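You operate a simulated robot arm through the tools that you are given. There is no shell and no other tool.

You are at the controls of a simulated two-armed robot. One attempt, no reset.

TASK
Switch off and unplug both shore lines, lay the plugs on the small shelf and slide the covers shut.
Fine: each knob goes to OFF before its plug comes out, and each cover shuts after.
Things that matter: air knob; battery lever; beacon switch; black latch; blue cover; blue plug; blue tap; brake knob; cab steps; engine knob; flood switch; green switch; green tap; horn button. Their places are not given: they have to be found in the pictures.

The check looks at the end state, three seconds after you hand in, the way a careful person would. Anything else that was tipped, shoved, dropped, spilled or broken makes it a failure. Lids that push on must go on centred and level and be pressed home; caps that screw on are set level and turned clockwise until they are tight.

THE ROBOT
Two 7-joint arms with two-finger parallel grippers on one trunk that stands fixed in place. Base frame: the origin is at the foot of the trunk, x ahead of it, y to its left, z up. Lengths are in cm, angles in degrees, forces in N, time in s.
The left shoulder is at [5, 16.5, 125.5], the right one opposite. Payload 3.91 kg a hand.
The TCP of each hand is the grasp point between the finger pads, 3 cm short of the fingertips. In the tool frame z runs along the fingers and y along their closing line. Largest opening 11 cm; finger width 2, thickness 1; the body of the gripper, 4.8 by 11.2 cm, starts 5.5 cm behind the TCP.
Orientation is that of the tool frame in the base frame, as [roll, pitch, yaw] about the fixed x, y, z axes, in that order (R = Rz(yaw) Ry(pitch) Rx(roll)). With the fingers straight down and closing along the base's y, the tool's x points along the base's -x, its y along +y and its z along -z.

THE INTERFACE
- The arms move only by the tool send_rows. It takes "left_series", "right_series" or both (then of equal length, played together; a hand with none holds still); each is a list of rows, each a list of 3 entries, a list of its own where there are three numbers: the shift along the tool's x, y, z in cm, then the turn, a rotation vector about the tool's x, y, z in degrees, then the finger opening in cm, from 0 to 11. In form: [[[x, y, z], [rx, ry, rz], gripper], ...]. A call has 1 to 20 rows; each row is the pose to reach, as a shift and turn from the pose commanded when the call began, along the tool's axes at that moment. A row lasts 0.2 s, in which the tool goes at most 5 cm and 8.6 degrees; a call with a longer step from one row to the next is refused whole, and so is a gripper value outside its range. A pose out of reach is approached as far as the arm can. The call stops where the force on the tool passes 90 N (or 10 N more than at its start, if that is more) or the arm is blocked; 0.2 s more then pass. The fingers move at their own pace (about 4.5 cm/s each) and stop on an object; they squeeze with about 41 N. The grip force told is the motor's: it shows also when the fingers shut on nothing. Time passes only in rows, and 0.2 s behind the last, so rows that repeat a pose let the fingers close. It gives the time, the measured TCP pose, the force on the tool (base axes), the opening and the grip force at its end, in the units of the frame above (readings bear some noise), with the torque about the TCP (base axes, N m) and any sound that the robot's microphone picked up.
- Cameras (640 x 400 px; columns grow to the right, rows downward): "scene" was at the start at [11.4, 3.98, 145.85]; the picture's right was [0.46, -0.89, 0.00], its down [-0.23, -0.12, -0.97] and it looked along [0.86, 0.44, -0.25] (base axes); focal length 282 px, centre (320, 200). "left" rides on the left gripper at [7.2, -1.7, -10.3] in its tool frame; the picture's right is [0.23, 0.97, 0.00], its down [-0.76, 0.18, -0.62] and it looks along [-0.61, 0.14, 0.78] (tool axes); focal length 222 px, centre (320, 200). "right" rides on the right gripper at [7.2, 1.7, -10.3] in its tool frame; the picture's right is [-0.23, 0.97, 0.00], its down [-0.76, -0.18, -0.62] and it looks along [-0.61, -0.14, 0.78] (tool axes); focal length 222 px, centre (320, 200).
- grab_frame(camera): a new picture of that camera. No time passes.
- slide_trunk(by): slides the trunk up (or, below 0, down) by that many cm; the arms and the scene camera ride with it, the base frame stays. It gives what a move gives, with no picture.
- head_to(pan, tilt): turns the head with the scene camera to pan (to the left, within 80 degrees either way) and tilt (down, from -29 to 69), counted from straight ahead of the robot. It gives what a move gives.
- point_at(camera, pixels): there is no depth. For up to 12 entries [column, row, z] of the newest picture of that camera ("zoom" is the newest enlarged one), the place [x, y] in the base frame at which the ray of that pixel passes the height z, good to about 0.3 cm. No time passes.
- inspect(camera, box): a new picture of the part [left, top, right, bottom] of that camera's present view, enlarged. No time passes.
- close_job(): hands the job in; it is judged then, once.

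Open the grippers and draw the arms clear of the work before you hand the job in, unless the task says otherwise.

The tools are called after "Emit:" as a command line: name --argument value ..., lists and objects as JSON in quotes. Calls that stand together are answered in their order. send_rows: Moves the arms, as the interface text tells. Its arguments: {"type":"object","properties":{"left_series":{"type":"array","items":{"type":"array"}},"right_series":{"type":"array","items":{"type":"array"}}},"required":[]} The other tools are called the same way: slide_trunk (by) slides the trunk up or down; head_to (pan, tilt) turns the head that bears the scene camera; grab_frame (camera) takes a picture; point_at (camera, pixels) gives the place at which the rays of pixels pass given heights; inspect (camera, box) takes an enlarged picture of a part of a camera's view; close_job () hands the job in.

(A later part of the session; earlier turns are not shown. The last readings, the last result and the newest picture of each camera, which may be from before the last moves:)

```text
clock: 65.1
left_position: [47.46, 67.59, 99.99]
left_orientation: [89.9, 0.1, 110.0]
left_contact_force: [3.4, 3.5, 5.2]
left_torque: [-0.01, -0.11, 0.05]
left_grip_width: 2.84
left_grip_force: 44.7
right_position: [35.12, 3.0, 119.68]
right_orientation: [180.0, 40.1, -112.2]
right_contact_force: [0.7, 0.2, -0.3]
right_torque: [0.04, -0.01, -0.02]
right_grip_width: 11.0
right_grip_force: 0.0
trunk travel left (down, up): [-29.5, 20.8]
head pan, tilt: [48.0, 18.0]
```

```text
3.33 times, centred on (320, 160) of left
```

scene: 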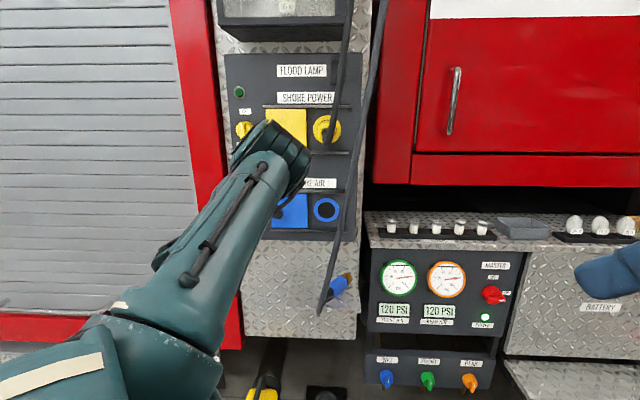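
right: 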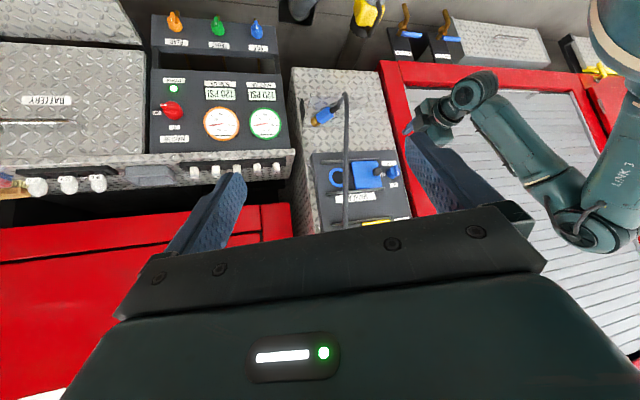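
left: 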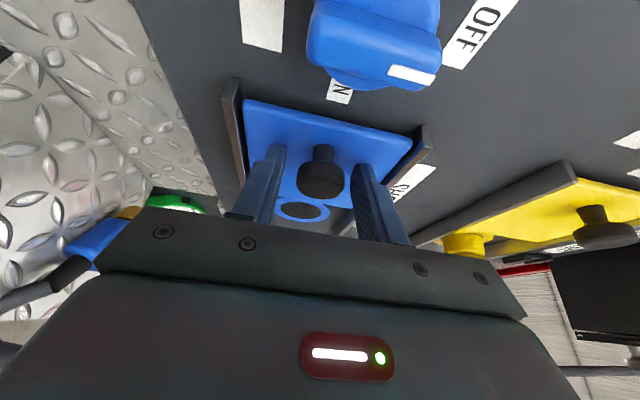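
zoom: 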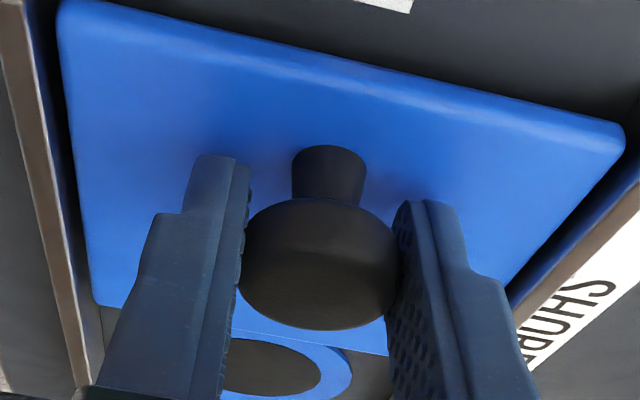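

The knob head is held at 2.84 cm. I slide the cover right along the rails, 1 cm per row for 9 cm, watching the force.

Emit:
send_rows --left_series '[[[-0.45, 0, 0.21], [0, 0, 0], 0], [[-0.91, 0, 0.42], [0, 0, 0], 0], [[-1.81, 0, 0.85], [0, 0, 0], 0], [[-2.72, 0, 1.27], [0, 0, 0], 0], [[-3.62, 0, 1.69], [0, 0, 0], 0], [[-4.53, 0, 2.11], [0, 0, 0], 0], [[-5.44, 0, 2.54], [0, 0, 0], 0], [[-6.34, 0, 2.96], [0, 0, 0], 0], [[-7.25, 0, 3.38], [0, 0, 0], 0], [[-8.15, 0, 3.81], [0, 0, 0], 0]]'

Emit:
grab_frame --camera "left"

Emit:
grab_frame --camera "scene"

```text
clock: 67.3
left_position: [53.88, 61.15, 99.92]
left_orientation: [89.7, 0.1, 109.8]
left_contact_force: [12.2, 13.9, 17.6]
left_torque: [0.11, -0.24, 0.37]
left_grip_width: 2.89
left_grip_force: 44.8
right_position: [35.19, 3.04, 119.69]
right_orientation: [179.9, 40.1, -112.2]
right_contact_force: [-0.2, 0.3, -0.1]
right_torque: [-0.01, -0.02, 0.04]
right_grip_width: 11.0
right_grip_force: 0.1
trunk travel left (down, up): [-29.5, 20.8]
head pan, tilt: [48.0, 18.0]
```

```text
taken
```

left: 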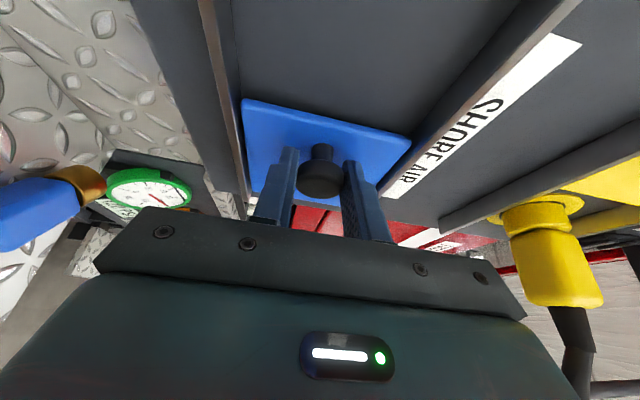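

```text
taken
```

scene: 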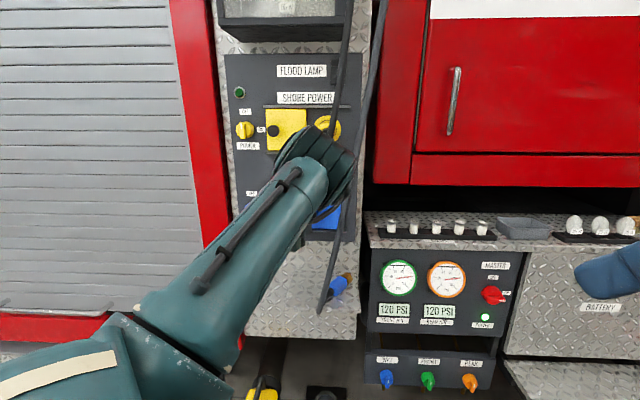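

The cover has slid 9 cm and still moves. I continue in 0.4 cm steps with a slight correction up and in, to find the end stop.

Emit:
send_rows --left_series '[[[-0.32, 0.1, 0.26], [0, 0, 0], 0], [[-0.68, 0.1, 0.43], [0, 0, 0], 0], [[-1.05, 0.1, 0.6], [0, 0, 0], 0], [[-1.41, 0.1, 0.77], [0, 0, 0], 0], [[-1.59, 0.1, 0.85], [0, 0, 0], 0]]'

Emit:
grab_frame --camera "left"

Emit:
grab_frame --camera "right"

```text
clock: 68.5
left_position: [54.97, 60.18, 100.01]
left_orientation: [89.9, 0.0, 110.2]
left_contact_force: [-1.5, 15.3, 17.5]
left_torque: [0.15, -0.15, -0.66]
left_grip_width: 2.87
left_grip_force: 45.2
right_position: [35.02, 3.03, 119.83]
right_orientation: [-179.9, 40.1, -112.0]
right_contact_force: [1.2, 0.2, 0.7]
right_torque: [0.0, 0.03, -0.01]
right_grip_width: 10.99
right_grip_force: 0.1
trunk travel left (down, up): [-29.5, 20.8]
head pan, tilt: [48.0, 18.0]
```

```text
taken
```

left: 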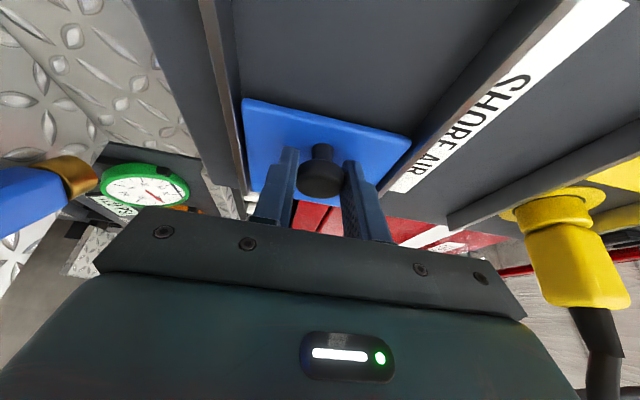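

```text
taken
```

right: 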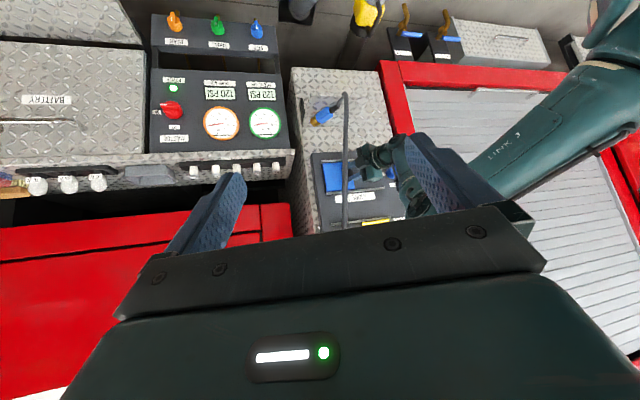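

Resistance to the right has risen to about 12 N with the cover 10.6 cm over. I push another 0.4 cm to confirm it is at its stop.

Emit:
send_rows --left_series '[[[-0.18, 0.1, 0.08], [0, 0, 0], 0], [[-0.36, 0.1, 0.17], [0, 0, 0], 0], [[-0.36, 0.1, 0.17], [0, 0, 0], 0]]'

Emit:
inspect --camera "right" --box '[290, 80, 450, 230]'

```text
clock: 69.3
left_position: [54.84, 60.02, 99.88]
left_orientation: [90.1, 0.0, 110.4]
left_contact_force: [-21.1, 13.8, 7.8]
left_torque: [0.03, -0.09, 0.44]
left_grip_width: 2.87
left_grip_force: 44.4
right_position: [34.95, 3.11, 119.73]
right_orientation: [-179.7, 40.1, -111.9]
right_contact_force: [0.1, -0.4, 0.4]
right_torque: [-0.02, 0.01, 0.0]
right_grip_width: 11.02
right_grip_force: 0.1
trunk travel left (down, up): [-29.5, 20.8]
head pan, tilt: [48.0, 18.0]
```

```text
2.67 times, centred on (370, 155) of right
```

zoom: 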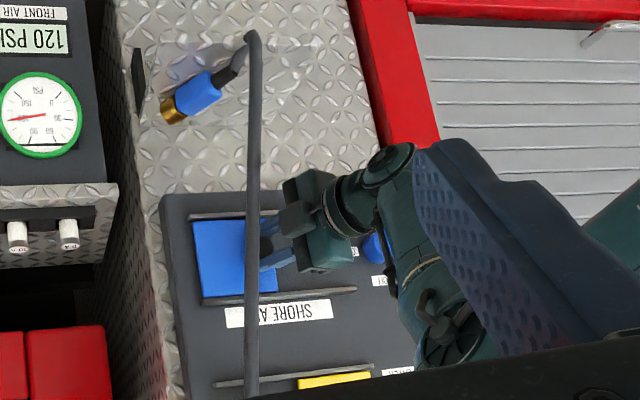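

The hand did not move further and the force rose to 25 N, so the blue cover is at its end stop. I unload, open and withdraw.

Emit:
send_rows --left_series '[[[0.36, -0.1, -0.17], [0, 0, 0], 1.5], [[0.36, -0.1, -0.17], [0, 0, 0], 3.5], [[0.36, -0.1, -0.17], [0, 0, 0], 4.8], [[0.36, -0.1, -1], [0, 0, 0], 4.8], [[0.36, -0.1, -3], [0, 0, 0], 4.8], [[0.36, -0.1, -6], [0, 0, 0], 4.8], [[0.36, -0.1, -9], [0, 0, 0], 5], [[0.36, -0.1, -12], [0, 0, 0], 5]]'

Emit:
grab_frame --camera "left"

Emit:
grab_frame --camera "scene"

Emit:
inspect --camera "right" --box '[290, 80, 450, 230]'

```text
clock: 71.1
left_position: [43.98, 55.83, 99.99]
left_orientation: [89.9, -0.1, 109.9]
left_contact_force: [-0.3, -0.5, 0.1]
left_torque: [0.03, 0.0, -0.04]
left_grip_width: 4.99
left_grip_force: 0.1
right_position: [35.07, 3.1, 119.78]
right_orientation: [-180.0, 40.1, -112.1]
right_contact_force: [-0.1, 0.2, -0.6]
right_torque: [-0.02, 0.01, 0.02]
right_grip_width: 10.99
right_grip_force: 0.2
trunk travel left (down, up): [-29.5, 20.8]
head pan, tilt: [48.0, 18.0]
```

```text
taken
```

left: 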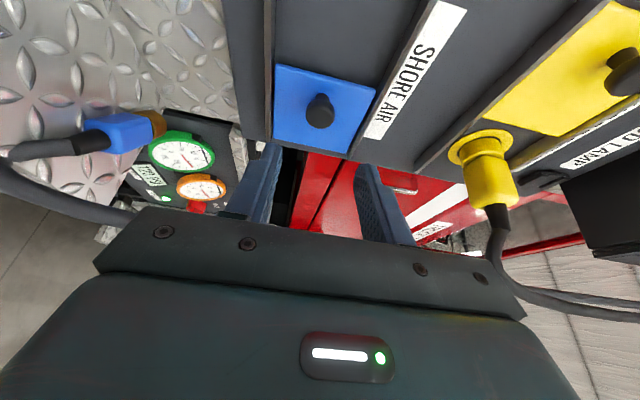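

```text
taken
```

scene: 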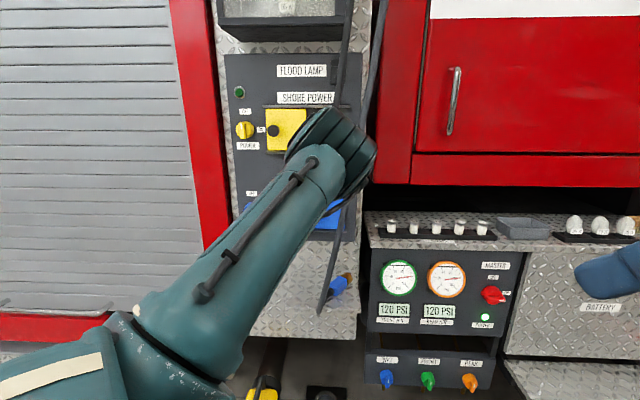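

```text
2.67 times, centred on (370, 155) of right
```

zoom: 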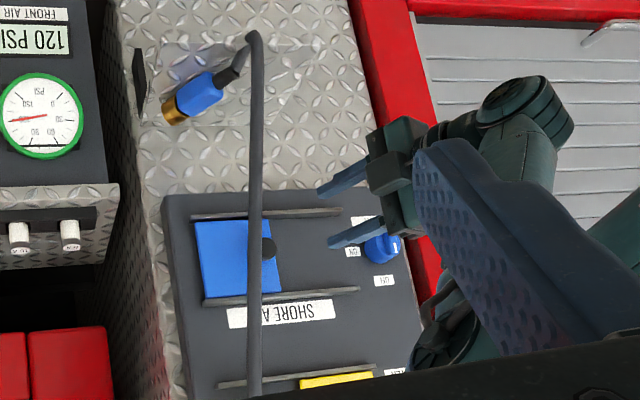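

Blue cover is shut and the blue plug lies on the shelf with its cord clear. Next is yellow: I raise the trunk by 20.8 so the arm keeps the same shape at the higher row.

Emit:
slide_trunk --by 20.8

Emit:
grab_frame --camera "left"

Emit:
grab_frame --camera "scene"

```text
clock: 73.3
left_position: [43.93, 55.96, 120.74]
left_orientation: [89.9, 0.1, 110.1]
left_contact_force: [-0.5, -0.1, 0.4]
left_torque: [0.01, -0.03, 0.02]
left_grip_width: 4.99
left_grip_force: 0.1
right_position: [35.22, 3.11, 140.49]
right_orientation: [-179.9, 40.1, -112.1]
right_contact_force: [0.2, -0.2, -0.3]
right_torque: [0.0, -0.03, -0.05]
right_grip_width: 11.0
right_grip_force: 0.0
trunk travel left (down, up): [-50.3, 0.0]
head pan, tilt: [48.0, 18.0]
```

```text
taken
```

left: 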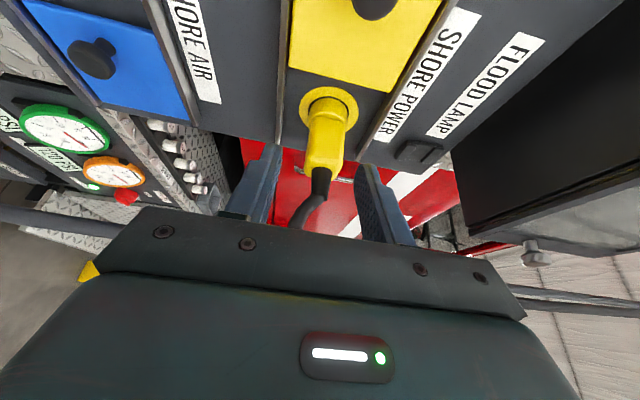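

```text
taken
```

scene: 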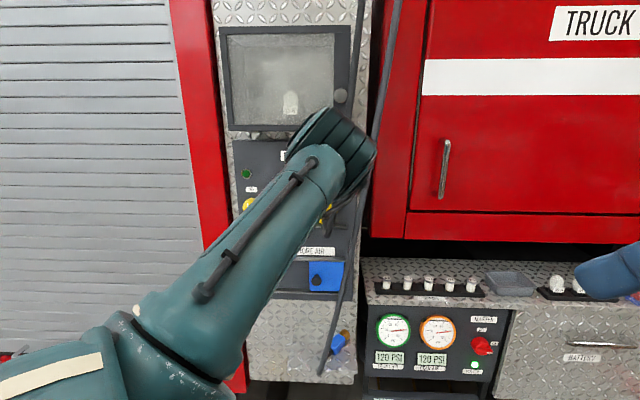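

The yellow plug is at (325,135), slightly above the hand. I yaw to the same 40° approach and line up at z≈122.

Emit:
send_rows --left_series '[[[0.32, 0.6, -0.32], [0, -7.5, 0], 7], [[0.64, 1.2, -0.63], [0, -15, 0], 7], [[0.64, 1.2, -0.63], [0, -15, 0], 7]]'

Emit:
grab_frame --camera "left"

Emit:
inspect --camera "left" --box '[220, 60, 420, 220]'

```text
clock: 74.1
left_position: [43.2, 56.16, 121.93]
left_orientation: [90.0, 0.0, 94.9]
left_contact_force: [0.5, 0.3, 0.6]
left_torque: [-0.01, 0.01, -0.01]
left_grip_width: 7.03
left_grip_force: 0.1
right_position: [35.19, 2.99, 140.5]
right_orientation: [180.0, 40.1, -112.0]
right_contact_force: [0.3, 0.3, -0.6]
right_torque: [0.01, -0.03, -0.01]
right_grip_width: 11.0
right_grip_force: 0.1
trunk travel left (down, up): [-50.3, 0.0]
head pan, tilt: [48.0, 18.0]
```

```text
taken
```

left: 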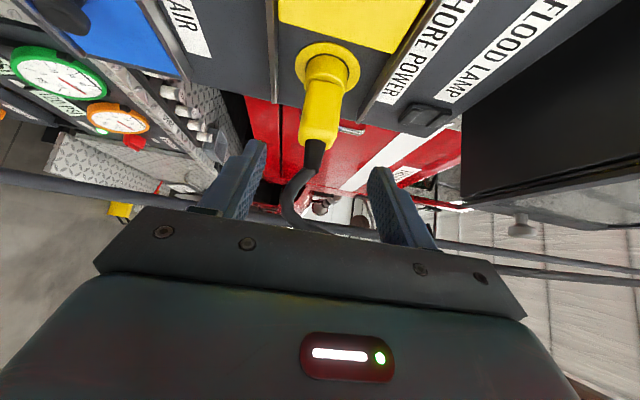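

```text
2.50 times, centred on (320, 140) of left
```

zoom: 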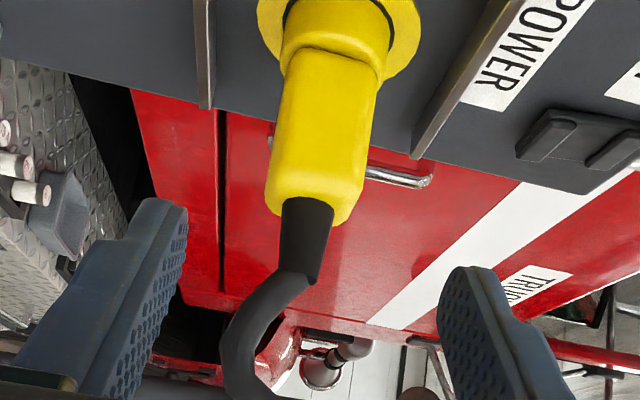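

Yellow body: n 77.2–84.4, centred at z≈121.95, about 3.9 cm tall. I advance 12.8 cm with 7 cm opening.

Emit:
send_rows --left_series '[[[0, 0, 4], [0, 0, 0], 7], [[0, 0, 8], [0, 0, 0], 7], [[0, 0, 11], [0, 0, 0], 7], [[0, 0, 12.8], [0, 0, 0], 7], [[0, 0, 12.8], [0, 0, 0], 7]]'

Emit:
grab_frame --camera "left"

Emit:
grab_frame --camera "right"

```text
clock: 75.3
left_position: [55.83, 57.42, 121.91]
left_orientation: [90.0, 0.0, 94.9]
left_contact_force: [-0.6, 0.0, 1.1]
left_torque: [0.0, 0.03, 0.01]
left_grip_width: 7.0
left_grip_force: 0.1
right_position: [35.11, 2.9, 140.48]
right_orientation: [179.9, 40.1, -112.1]
right_contact_force: [0.6, -0.4, -0.2]
right_torque: [-0.01, 0.01, -0.03]
right_grip_width: 11.02
right_grip_force: 0.1
trunk travel left (down, up): [-50.3, 0.0]
head pan, tilt: [48.0, 18.0]
```

```text
taken
```

left: 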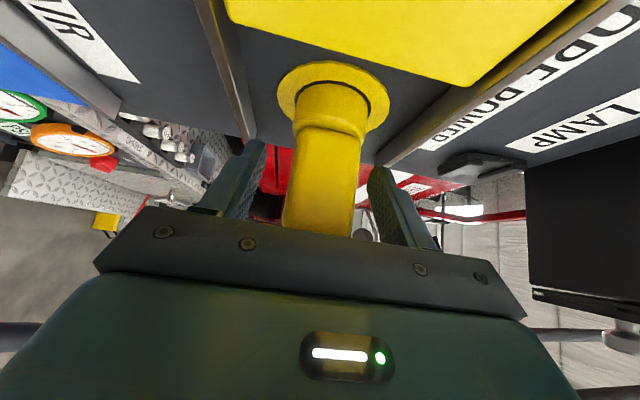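

```text
taken
```

right: 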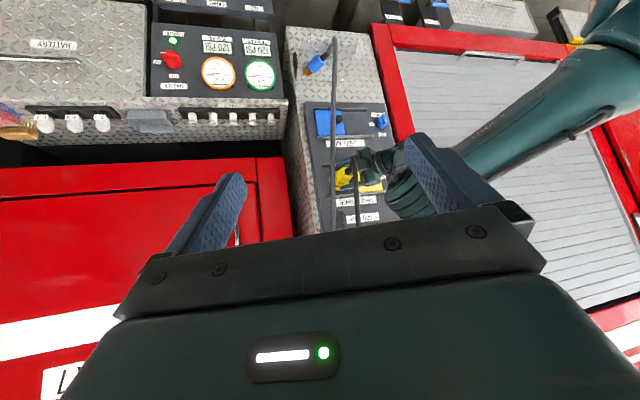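

The fingers straddle the yellow plug at (325,170), clear on both sides. I close on it and then check.

Emit:
send_rows --left_series '[[[0, 0, 0], [0, 0, 0], 5], [[0, 0, 0], [0, 0, 0], 3], [[0, 0, 0], [0, 0, 0], 1], [[0, 0, 0], [0, 0, 0], 0], [[0, 0, 0], [0, 0, 0], 0]]'

Emit:
inspect --camera "right" --box '[290, 80, 450, 230]'

```text
clock: 76.5
left_position: [55.99, 57.45, 121.94]
left_orientation: [90.0, 0.0, 94.9]
left_contact_force: [0.2, -0.5, 0.0]
left_torque: [-0.01, 0.02, 0.01]
left_grip_width: 3.78
left_grip_force: 40.8
right_position: [35.18, 3.1, 140.6]
right_orientation: [-179.9, 40.1, -112.1]
right_contact_force: [-0.1, -0.3, -0.2]
right_torque: [0.04, -0.03, 0.01]
right_grip_width: 11.03
right_grip_force: 0.1
trunk travel left (down, up): [-50.3, 0.0]
head pan, tilt: [48.0, 18.0]
heard: snap
```

```text
2.67 times, centred on (370, 155) of right
```

zoom: 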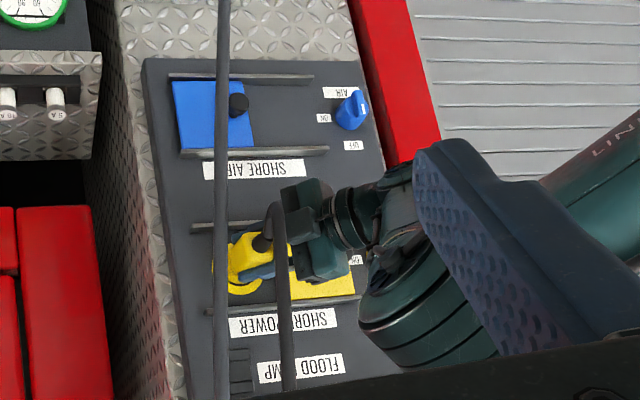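

The yellow plug is held at 3.78 cm (snap heard as before). I pull it straight out 9 cm along −n.

Emit:
send_rows --left_series '[[[-0.32, 0, -0.38], [0, 0, 0], 0], [[-0.64, 0, -0.77], [0, 0, 0], 0], [[-1.29, 0, -1.53], [0, 0, 0], 0], [[-1.93, 0, -2.3], [0, 0, 0], 0], [[-2.58, 0, -3.06], [0, 0, 0], 0], [[-3.22, 0, -3.83], [0, 0, 0], 0], [[-3.86, 0, -4.59], [0, 0, 0], 0], [[-4.51, 0, -5.36], [0, 0, 0], 0], [[-5.15, 0, -6.12], [0, 0, 0], 0], [[-5.8, 0, -6.89], [0, 0, 0], 0]]'

Emit:
grab_frame --camera "left"

Emit:
inspect --camera "right" --box '[290, 80, 450, 230]'

```text
clock: 78.7
left_position: [49.5, 50.99, 121.96]
left_orientation: [90.0, -0.1, 94.9]
left_contact_force: [-0.6, -0.5, 0.1]
left_torque: [-0.02, 0.06, -0.02]
left_grip_width: 3.79
left_grip_force: 40.7
right_position: [35.24, 2.95, 140.66]
right_orientation: [179.9, 40.1, -112.1]
right_contact_force: [0.0, 0.1, 0.3]
right_torque: [0.03, 0.03, 0.02]
right_grip_width: 10.99
right_grip_force: 0.1
trunk travel left (down, up): [-50.3, 0.0]
head pan, tilt: [48.0, 18.0]
```

```text
taken
```

left: 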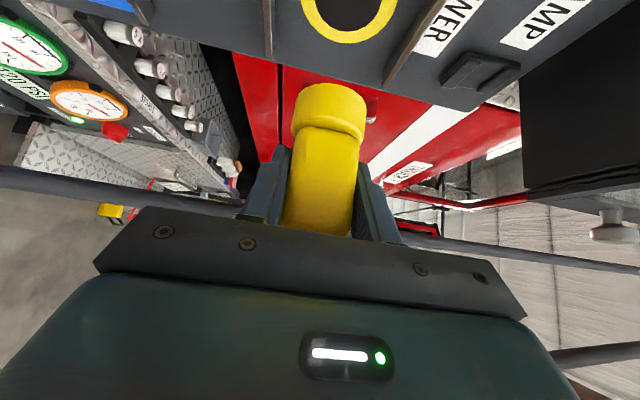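

```text
2.67 times, centred on (370, 155) of right
```

zoom: 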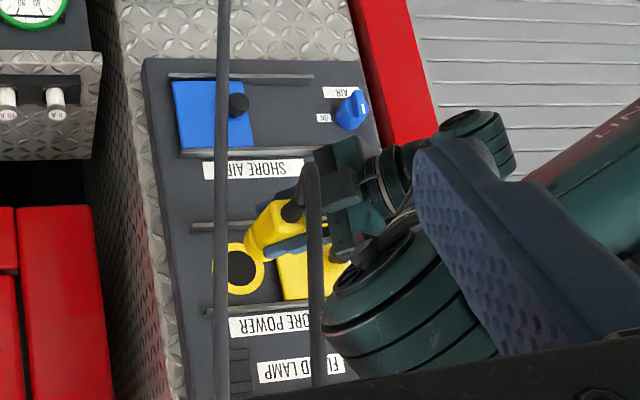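

The yellow plug is out of its socket. I roll and yaw the hand as for the blue plug, shifting left so it will lie left of the blue one.

Emit:
send_rows --left_series '[[[0.21, -0.5, -0.29], [2.91, -2.28, 7.02], 0], [[0.42, -1, -0.58], [5.82, -4.57, 14.04], 0], [[0.63, -1.5, -0.87], [8.72, -6.85, 21.06], 0], [[0.84, -2, -1.16], [11.63, -9.14, 28.07], 0], [[1.05, -2.5, -1.45], [14.54, -11.42, 35.09], 0], [[1.26, -3, -1.75], [17.45, -13.71, 42.11], 0], [[1.46, -3.5, -2.04], [20.35, -15.99, 49.13], 0], [[1.67, -4, -2.33], [23.26, -18.27, 56.15], 0], [[1.88, -4.5, -2.62], [26.17, -20.56, 63.17], 0], [[2.09, -5, -2.91], [29.08, -22.84, 70.18], 0], [[2.3, -5.5, -3.2], [31.98, -25.13, 77.2], 0], [[2.51, -6, -3.49], [34.89, -27.41, 84.22], 0], [[2.51, -6, -3.49], [34.89, -27.41, 84.22], 0]]'

Emit:
grab_frame --camera "left"

Emit:
grab_frame --camera "right"

Emit:
grab_frame --camera "scene"

```text
clock: 81.5
left_position: [45.83, 53.29, 115.82]
left_orientation: [-179.8, -49.9, 9.7]
left_contact_force: [-0.1, 0.2, 0.5]
left_torque: [-0.04, 0.03, 0.01]
left_grip_width: 3.77
left_grip_force: 40.7
right_position: [35.21, 3.01, 140.45]
right_orientation: [180.0, 40.1, -112.1]
right_contact_force: [0.3, 0.5, -0.7]
right_torque: [-0.01, -0.01, 0.0]
right_grip_width: 10.99
right_grip_force: 0.0
trunk travel left (down, up): [-50.3, 0.0]
head pan, tilt: [48.0, 18.0]
```

```text
taken
```

left: 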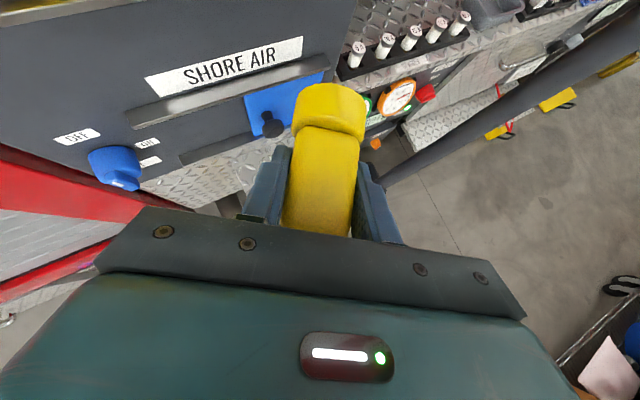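

```text
taken
```

right: 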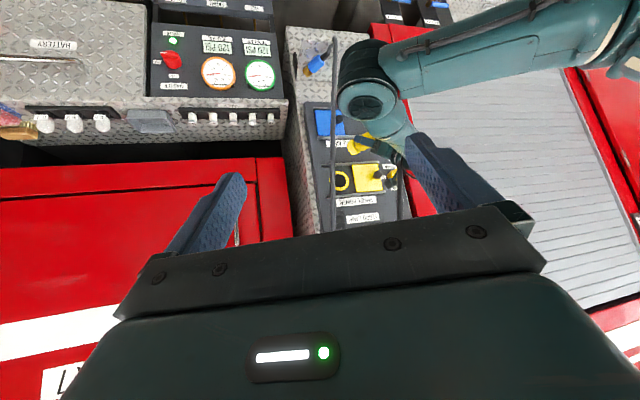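

```text
taken
```

scene: 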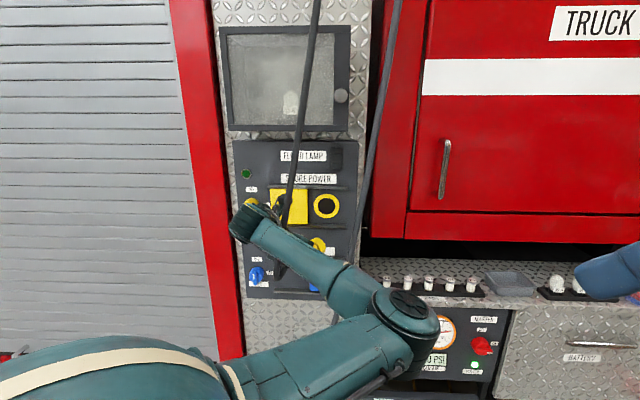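

The yellow plug is held from above-front-left with nothing touching. I lower the trunk 22 cm to bring it down in front of the shelf.

Emit:
slide_trunk --by -22

Emit:
grab_frame --camera "left"

Emit:
grab_frame --camera "right"

Emit:
grab_frame --camera "scene"

```text
clock: 83.8
left_position: [45.86, 53.29, 93.81]
left_orientation: [179.9, -49.9, 9.9]
left_contact_force: [-0.3, 0.1, 0.0]
left_torque: [0.0, 0.02, 0.0]
left_grip_width: 3.78
left_grip_force: 40.9
right_position: [35.11, 3.12, 118.44]
right_orientation: [-180.0, 40.2, -112.0]
right_contact_force: [-0.1, 0.7, -0.2]
right_torque: [0.02, 0.04, 0.0]
right_grip_width: 11.03
right_grip_force: 0.1
trunk travel left (down, up): [-28.3, 22.0]
head pan, tilt: [48.0, 18.0]
```

```text
taken
```

left: 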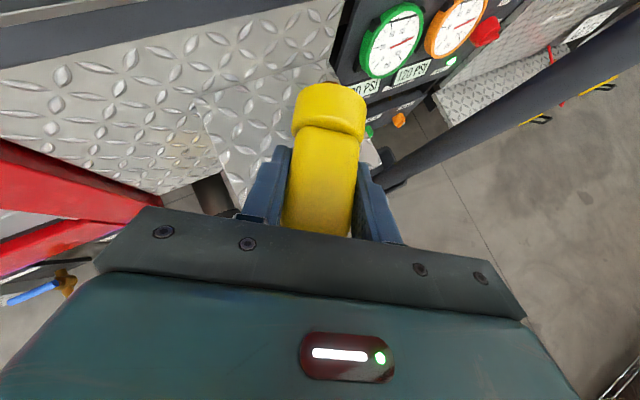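

```text
taken
```

right: 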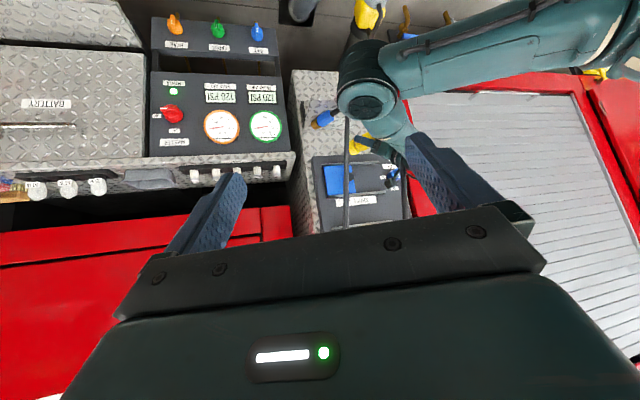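

```text
taken
```

scene: 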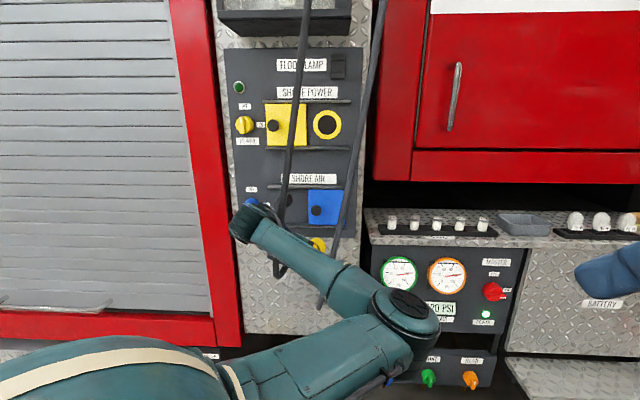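

The yellow plug is now above the front of the shelf; the blue plug is hidden behind it in the left view. I zoom in with the right camera to check the blue plug and cords.

Emit:
inspect --camera "right" --box '[285, 60, 425, 200]'

Emit:
inspect --camera "scene" --box '[230, 180, 390, 300]'

Emit:
inspect --camera "left" --box '[200, 60, 440, 230]'

```text
2.86 times, centred on (355, 130) of right
```

zoom: 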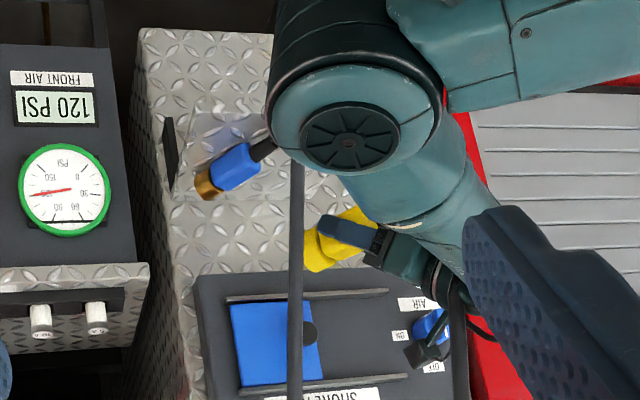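

```text
3.33 times, centred on (310, 240) of scene
```

zoom: 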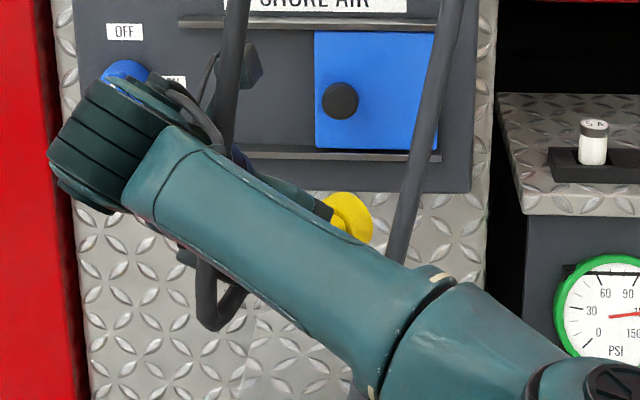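

```text
2.35 times, centred on (320, 145) of left
```

zoom: 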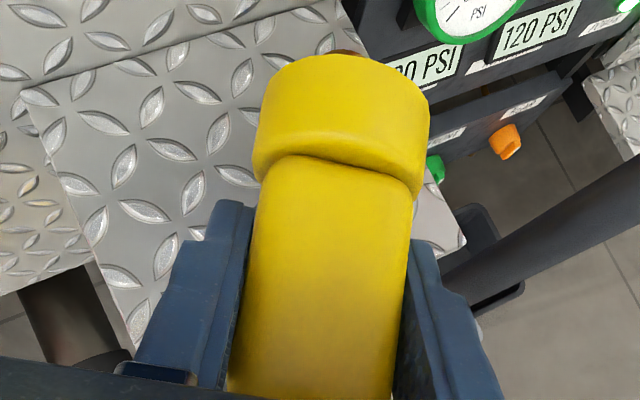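

All clear. I lower to z≈86 in front of the shelf, then move in over its left half and down to z≈82.

Emit:
send_rows --left_series '[[[-2.46, -0.57, 3.13], [0, 0, 0], 0], [[-4.93, -1.14, 6.26], [0, 0, 0], 0], [[-3.65, -2.6, 7.79], [0, 0, 0], 0], [[-2.36, -4.05, 9.32], [0, 0, 0], 0], [[-1.08, -5.51, 10.85], [0, 0, 0], 0], [[-2.6, -5.51, 12.14], [0, 0, 0], 0], [[-4.15, -5.51, 13.42], [0, 0, 0], 0], [[-4.15, -5.51, 13.42], [0, 0, 0], 0]]'

Emit:
grab_frame --camera "left"

Emit:
inspect --camera "right" --box '[285, 60, 425, 200]'

```text
clock: 85.6
left_position: [52.35, 59.94, 82.0]
left_orientation: [180.0, -50.0, 10.0]
left_contact_force: [0.0, -0.8, 1.0]
left_torque: [0.01, 0.04, 0.0]
left_grip_width: 3.78
left_grip_force: 41.9
right_position: [35.16, 3.05, 118.46]
right_orientation: [-180.0, 40.2, -112.1]
right_contact_force: [0.7, 0.4, -0.8]
right_torque: [-0.03, 0.01, 0.03]
right_grip_width: 11.01
right_grip_force: 0.0
trunk travel left (down, up): [-28.3, 22.0]
head pan, tilt: [48.0, 18.0]
```

```text
taken
```

left: 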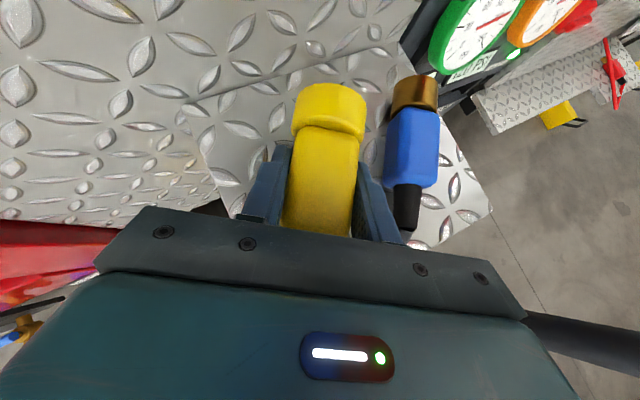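

```text
2.86 times, centred on (355, 130) of right
```

zoom: 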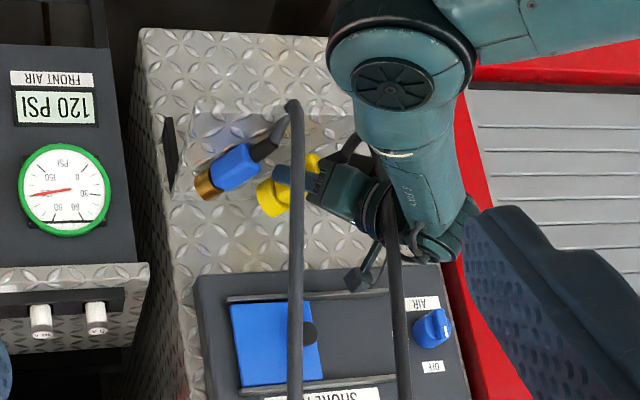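

Blue lies about 6.6 cm to the right of the yellow axis, so there is room to open. I lower slowly by 1.2 cm and watch for contact.

Emit:
send_rows --left_series '[[[-0.31, 0, 0.26], [0, 0, 0], 0], [[-0.54, 0, 0.45], [0, 0, 0], 0], [[-0.69, 0, 0.58], [0, 0, 0], 0], [[-0.77, 0, 0.64], [0, 0, 0], 0], [[-0.77, 0, 0.64], [0, 0, 0], 0]]'

Emit:
grab_frame --camera "left"

```text
clock: 86.8
left_position: [52.5, 60.09, 80.93]
left_orientation: [-180.0, -50.0, 10.1]
left_contact_force: [-0.7, 0.9, 0.1]
left_torque: [-0.02, 0.07, 0.01]
left_grip_width: 3.79
left_grip_force: 41.5
right_position: [35.03, 3.07, 118.49]
right_orientation: [180.0, 40.1, -112.1]
right_contact_force: [-0.2, -0.9, 0.3]
right_torque: [-0.01, -0.02, 0.0]
right_grip_width: 10.98
right_grip_force: 0.2
trunk travel left (down, up): [-28.3, 22.0]
head pan, tilt: [48.0, 18.0]
```

```text
taken
```

left: 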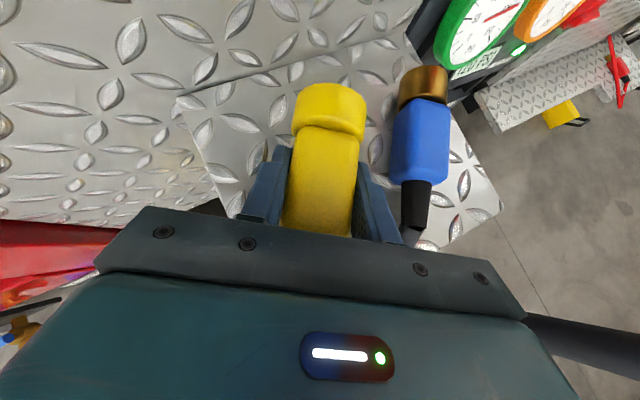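

No contact yet at z=80.9. I continue down in 0.15 cm steps, 0.6 cm in all.

Emit:
send_rows --left_series '[[[-0.12, 0, 0.1], [0, 0, 0], 0], [[-0.23, 0, 0.19], [0, 0, 0], 0], [[-0.35, 0, 0.29], [0, 0, 0], 0], [[-0.46, 0, 0.39], [0, 0, 0], 0], [[-0.46, 0, 0.39], [0, 0, 0], 0]]'

```text
clock: 88.0
left_position: [52.37, 60.04, 80.85]
left_orientation: [-179.9, -50.4, 9.7]
left_contact_force: [1.1, -0.4, 14.6]
left_torque: [0.1, -0.9, -0.09]
left_grip_width: 3.78
left_grip_force: 40.9
right_position: [34.97, 2.88, 118.61]
right_orientation: [-179.8, 40.2, -112.1]
right_contact_force: [-0.7, 1.2, 0.2]
right_torque: [0.0, 0.01, -0.02]
right_grip_width: 10.99
right_grip_force: 0.0
trunk travel left (down, up): [-28.3, 22.0]
head pan, tilt: [48.0, 18.0]
```

Contact at 14.6 N, about 6 cm ahead of the grasp point: the yellow collar rests on the shelf. I ease off 0.35 cm and open the fingers gradually.

Emit:
send_rows --left_series '[[[0.27, 0, -0.22], [0, 0, 0], 2.5], [[0.27, 0, -0.22], [0, 0, 0], 4.0], [[0.27, 0, -0.22], [0, 0, 0], 4.5], [[0.27, 0, -0.22], [0, 0, 0], 5.2], [[0.27, 0, -0.22], [0, 0, 0], 5.2]]'

Emit:
grab_frame --camera "left"

Emit:
inspect --camera "right" --box '[285, 60, 425, 200]'

```text
clock: 89.2
left_position: [52.4, 59.89, 80.7]
left_orientation: [179.9, -49.7, 9.9]
left_contact_force: [-1.4, -0.5, 2.2]
left_torque: [0.07, 0.01, 0.05]
left_grip_width: 5.18
left_grip_force: 0.1
right_position: [35.1, 3.0, 118.44]
right_orientation: [-180.0, 40.1, -112.1]
right_contact_force: [-0.3, 0.6, 0.1]
right_torque: [0.01, 0.04, -0.01]
right_grip_width: 10.99
right_grip_force: 0.1
trunk travel left (down, up): [-28.3, 22.0]
head pan, tilt: [48.0, 18.0]
```

```text
taken
```

left: 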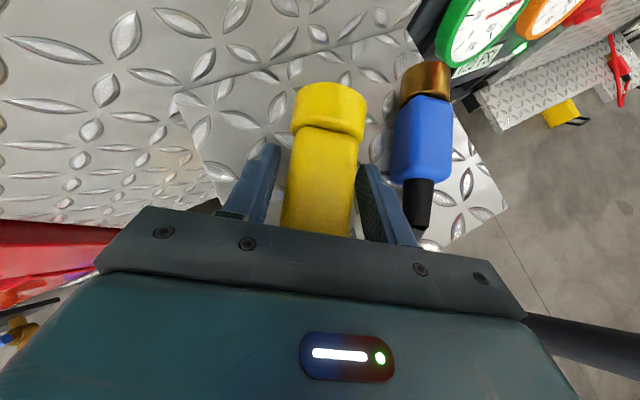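

```text
2.86 times, centred on (355, 130) of right
```

zoom: 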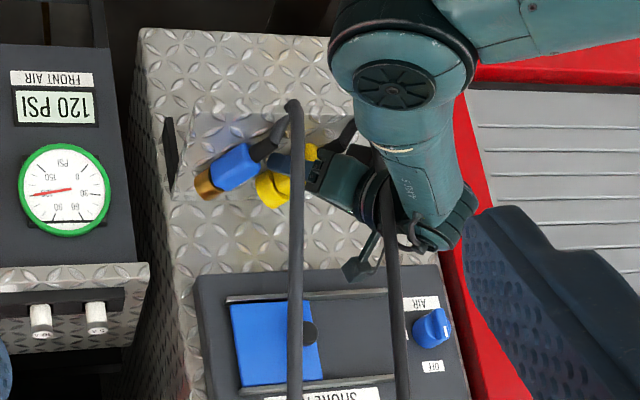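

Released: the yellow plug rests on the shelf with gaps on both sides. I withdraw slowly along the tool axis, checking the plug stays put.

Emit:
send_rows --left_series '[[[0.1, 0, -0.1], [0, 0, 0], 5.4], [[0.1, 0, -0.5], [0, 0, 0], 5.4], [[0.1, 0, -1.2], [0, 0, 0], 5.4], [[0.1, 0, -2], [0, 0, 0], 5.4], [[0.1, 0, -3], [0, 0, 0], 5.4], [[0.1, 0, -4], [0, 0, 0], 5.4], [[0.1, 0, -5], [0, 0, 0], 5.4]]'

Emit:
grab_frame --camera "left"

Emit:
inspect --camera "right" --box '[285, 60, 425, 200]'

```text
clock: 90.8
left_position: [48.78, 59.49, 83.97]
left_orientation: [180.0, -50.1, 9.9]
left_contact_force: [0.2, -0.5, 0.1]
left_torque: [0.0, -0.01, -0.01]
left_grip_width: 5.4
left_grip_force: 0.1
right_position: [35.25, 3.03, 118.49]
right_orientation: [180.0, 40.1, -112.1]
right_contact_force: [-0.7, -0.3, -0.8]
right_torque: [-0.01, 0.03, -0.02]
right_grip_width: 11.01
right_grip_force: 0.0
trunk travel left (down, up): [-28.3, 22.0]
head pan, tilt: [48.0, 18.0]
```

```text
taken
```

left: 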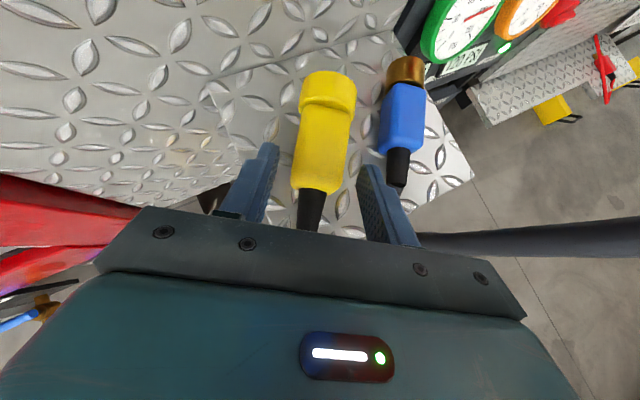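

```text
2.86 times, centred on (355, 130) of right
```

zoom: 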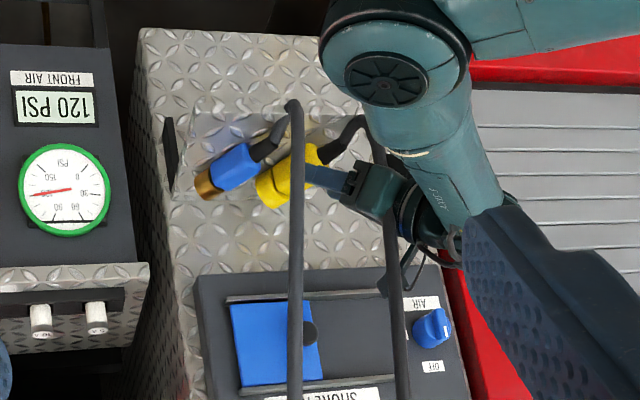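

Both plugs lie on the shelf, untouched. I back the hand further out along its axis and check that the cord is not dragged.

Emit:
send_rows --left_series '[[[0, 0, -2], [0, 0, 0], 5.4], [[0, 0, -4], [0, 0, 0], 5.4], [[0, 0, -6], [0, 0, 0], 5.4], [[0, 0, -8], [0, 0, 0], 5.4], [[0, 0, -10], [0, 0, 0], 5.4]]'

Emit:
grab_frame --camera "left"

Emit:
inspect --camera "right" --box '[285, 60, 425, 200]'

Emit:
inspect --camera "scene" --box '[200, 140, 400, 320]'

```text
clock: 92.0
left_position: [41.18, 58.17, 90.47]
left_orientation: [179.9, -50.0, 10.1]
left_contact_force: [0.2, -0.6, -1.3]
left_torque: [0.0, -0.01, 0.0]
left_grip_width: 5.42
left_grip_force: 0.0
right_position: [35.18, 3.07, 118.39]
right_orientation: [180.0, 40.0, -112.2]
right_contact_force: [-0.5, 0.0, -0.2]
right_torque: [0.01, 0.01, 0.01]
right_grip_width: 11.02
right_grip_force: 0.0
trunk travel left (down, up): [-28.3, 22.0]
head pan, tilt: [48.0, 18.0]
```

```text
taken
```

left: 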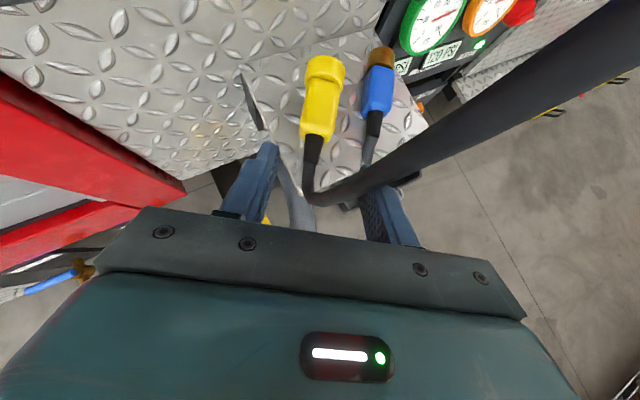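

```text
2.86 times, centred on (355, 130) of right
```

zoom: 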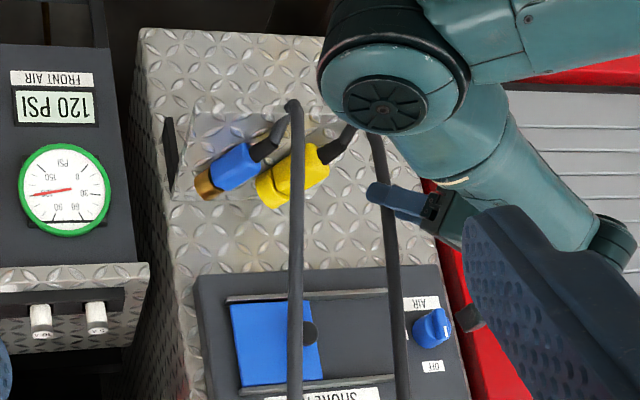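

```text
2.22 times, centred on (300, 230) of scene
```

zoom: 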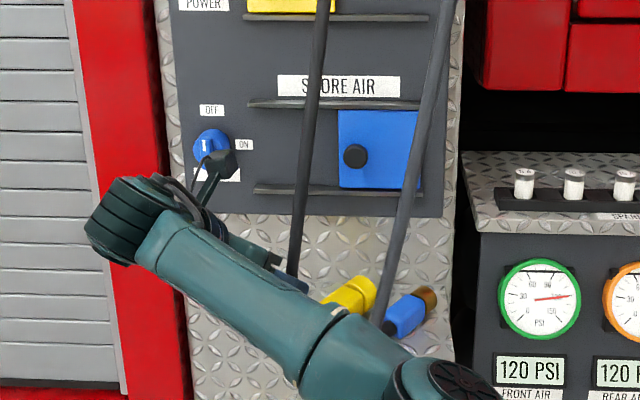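

The yellow cord passes just above the right finger, so I pull back a bit more, then turn the hand to the yawed pose (vertical closing) at the left, ready for the yellow cover.

Emit:
send_rows --left_series '[[[0, 0, -2.5], [0, 0, 0], 5.4], [[0, 0, -5], [0, 0, 0], 5], [[0.36, -0.51, -5.18], [-1.84, 3.0, -6.86], 5], [[0.72, -1.02, -5.36], [-3.68, 6.01, -13.73], 5], [[1.09, -1.53, -5.54], [-5.52, 9.01, -20.59], 5], [[1.45, -2.03, -5.72], [-7.36, 12.01, -27.46], 5], [[1.81, -2.54, -5.9], [-9.2, 15.02, -34.32], 5], [[2.17, -3.05, -6.08], [-11.04, 18.02, -41.18], 5], [[2.54, -3.56, -6.26], [-12.87, 21.02, -48.05], 5], [[2.9, -4.07, -6.44], [-14.71, 24.02, -54.91], 5], [[3.26, -4.58, -6.62], [-16.55, 27.03, -61.77], 5], [[3.62, -5.08, -6.8], [-18.39, 30.03, -68.64], 5], [[3.99, -5.59, -6.98], [-20.23, 33.03, -75.5], 5], [[4.35, -6.1, -7.16], [-22.07, 36.04, -82.37], 5], [[4.71, -6.61, -7.34], [-23.91, 39.04, -89.23], 5], [[4.71, -6.61, -7.34], [-23.91, 39.04, -89.23], 5]]'

Emit:
grab_frame --camera "left"

Emit:
grab_frame --camera "scene"

Emit:
inspect --camera "right" --box '[285, 60, 425, 200]'

```text
clock: 95.4
left_position: [37.54, 64.1, 98.84]
left_orientation: [89.9, 0.1, 110.0]
left_contact_force: [0.1, -1.1, -0.6]
left_torque: [0.0, 0.0, 0.05]
left_grip_width: 5.02
left_grip_force: 0.0
right_position: [35.04, 3.08, 118.42]
right_orientation: [-180.0, 40.1, -112.1]
right_contact_force: [0.1, 0.1, -0.6]
right_torque: [-0.03, -0.03, 0.01]
right_grip_width: 11.01
right_grip_force: 0.1
trunk travel left (down, up): [-28.3, 22.0]
head pan, tilt: [48.0, 18.0]
```

```text
taken
```

left: 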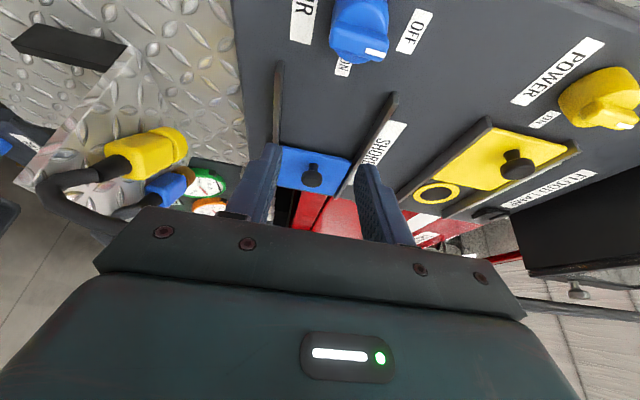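

```text
taken
```

scene: 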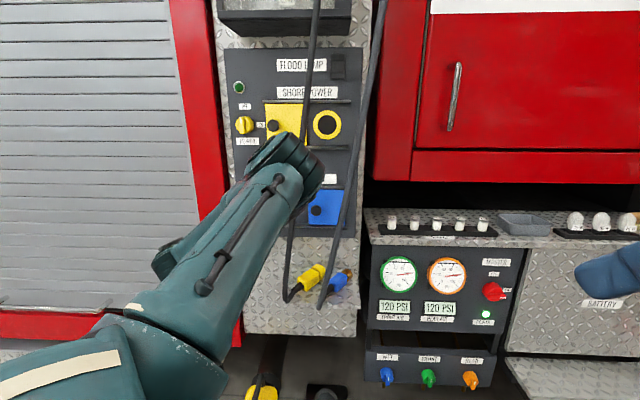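

```text
2.86 times, centred on (355, 130) of right
```

zoom: 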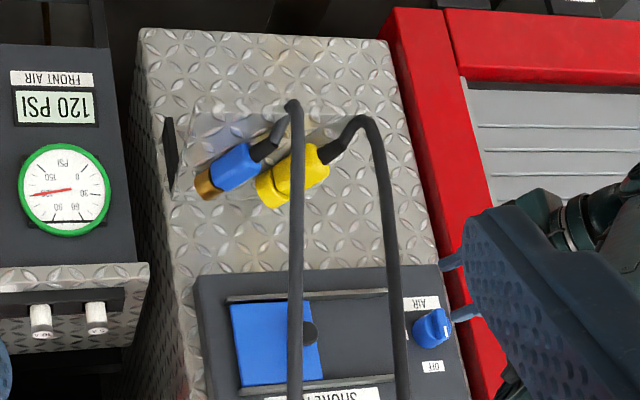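

Both plugs and cords sit clear and the arm is back in the good posture. I raise the trunk 22 cm to the yellow row.

Emit:
slide_trunk --by 22

Emit:
grab_frame --camera "left"

Emit:
grab_frame --camera "right"

Emit:
grab_frame --camera "scene"

```text
clock: 97.8
left_position: [37.52, 64.19, 120.91]
left_orientation: [90.0, 0.0, 110.0]
left_contact_force: [0.3, 0.1, -0.5]
left_torque: [-0.01, -0.04, 0.0]
left_grip_width: 5.01
left_grip_force: 0.1
right_position: [35.22, 3.1, 140.45]
right_orientation: [180.0, 40.0, -112.2]
right_contact_force: [0.8, 0.5, 0.3]
right_torque: [-0.01, 0.01, 0.02]
right_grip_width: 10.99
right_grip_force: 0.0
trunk travel left (down, up): [-50.3, 0.0]
head pan, tilt: [48.0, 18.0]
```

```text
taken
```

left: 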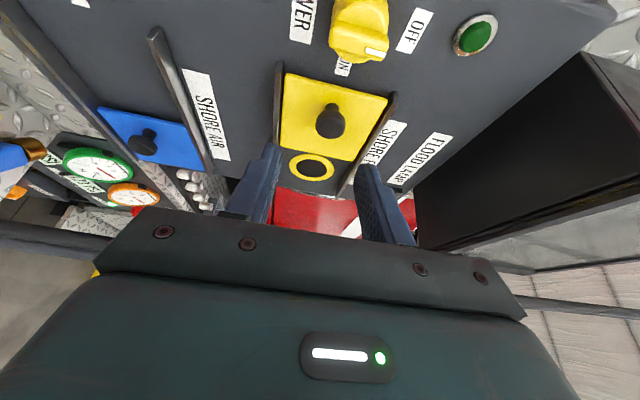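

```text
taken
```

right: 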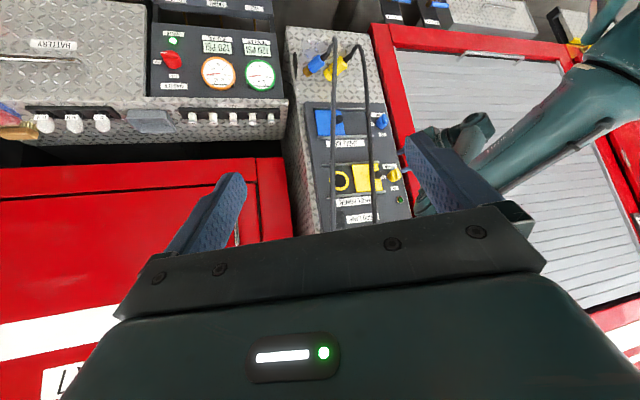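

```text
taken
```

scene: 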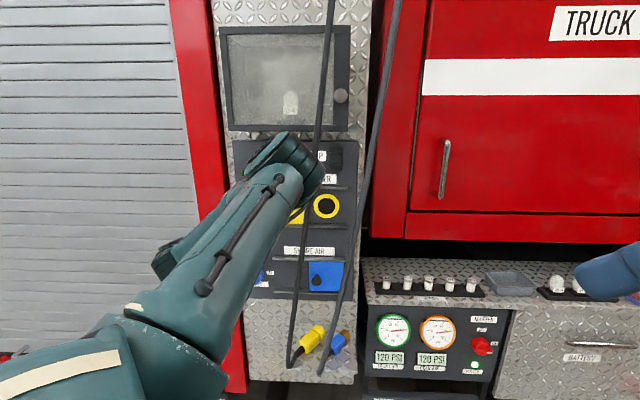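

The yellow cover knob is at (331,120), z≈121.9. I raise 1 cm and yaw 5° more to stay clear of the yellow cord, then advance.

Emit:
send_rows --left_series '[[[0.45, 0.5, 0.18], [0, -2.5, 0], 4.6], [[0.88, 1.0, 0.36], [0, -5, 0], 4.6], [[0.88, 1.0, 0.36], [0, -5, 0], 4.6]]'

Emit:
grab_frame --camera "left"

```text
clock: 98.5
left_position: [37.51, 65.16, 121.81]
left_orientation: [89.9, 0.0, 104.9]
left_contact_force: [-0.8, -0.4, 0.4]
left_torque: [-0.01, -0.03, -0.01]
left_grip_width: 4.59
left_grip_force: 0.1
right_position: [35.18, 3.14, 140.61]
right_orientation: [180.0, 40.1, -112.1]
right_contact_force: [-0.1, 0.3, 0.1]
right_torque: [0.02, 0.0, 0.01]
right_grip_width: 11.01
right_grip_force: 0.1
trunk travel left (down, up): [-50.3, 0.0]
head pan, tilt: [48.0, 18.0]
```

```text
taken
```

left: 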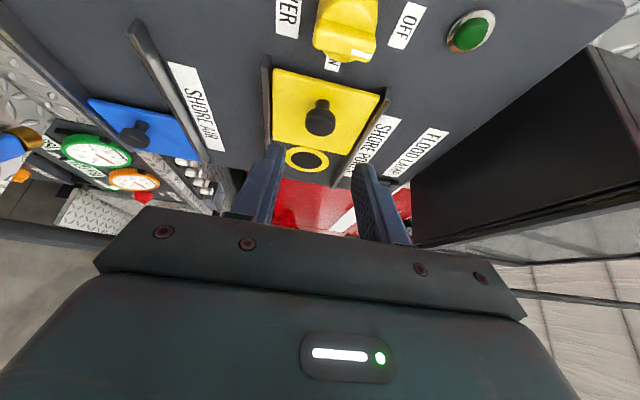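

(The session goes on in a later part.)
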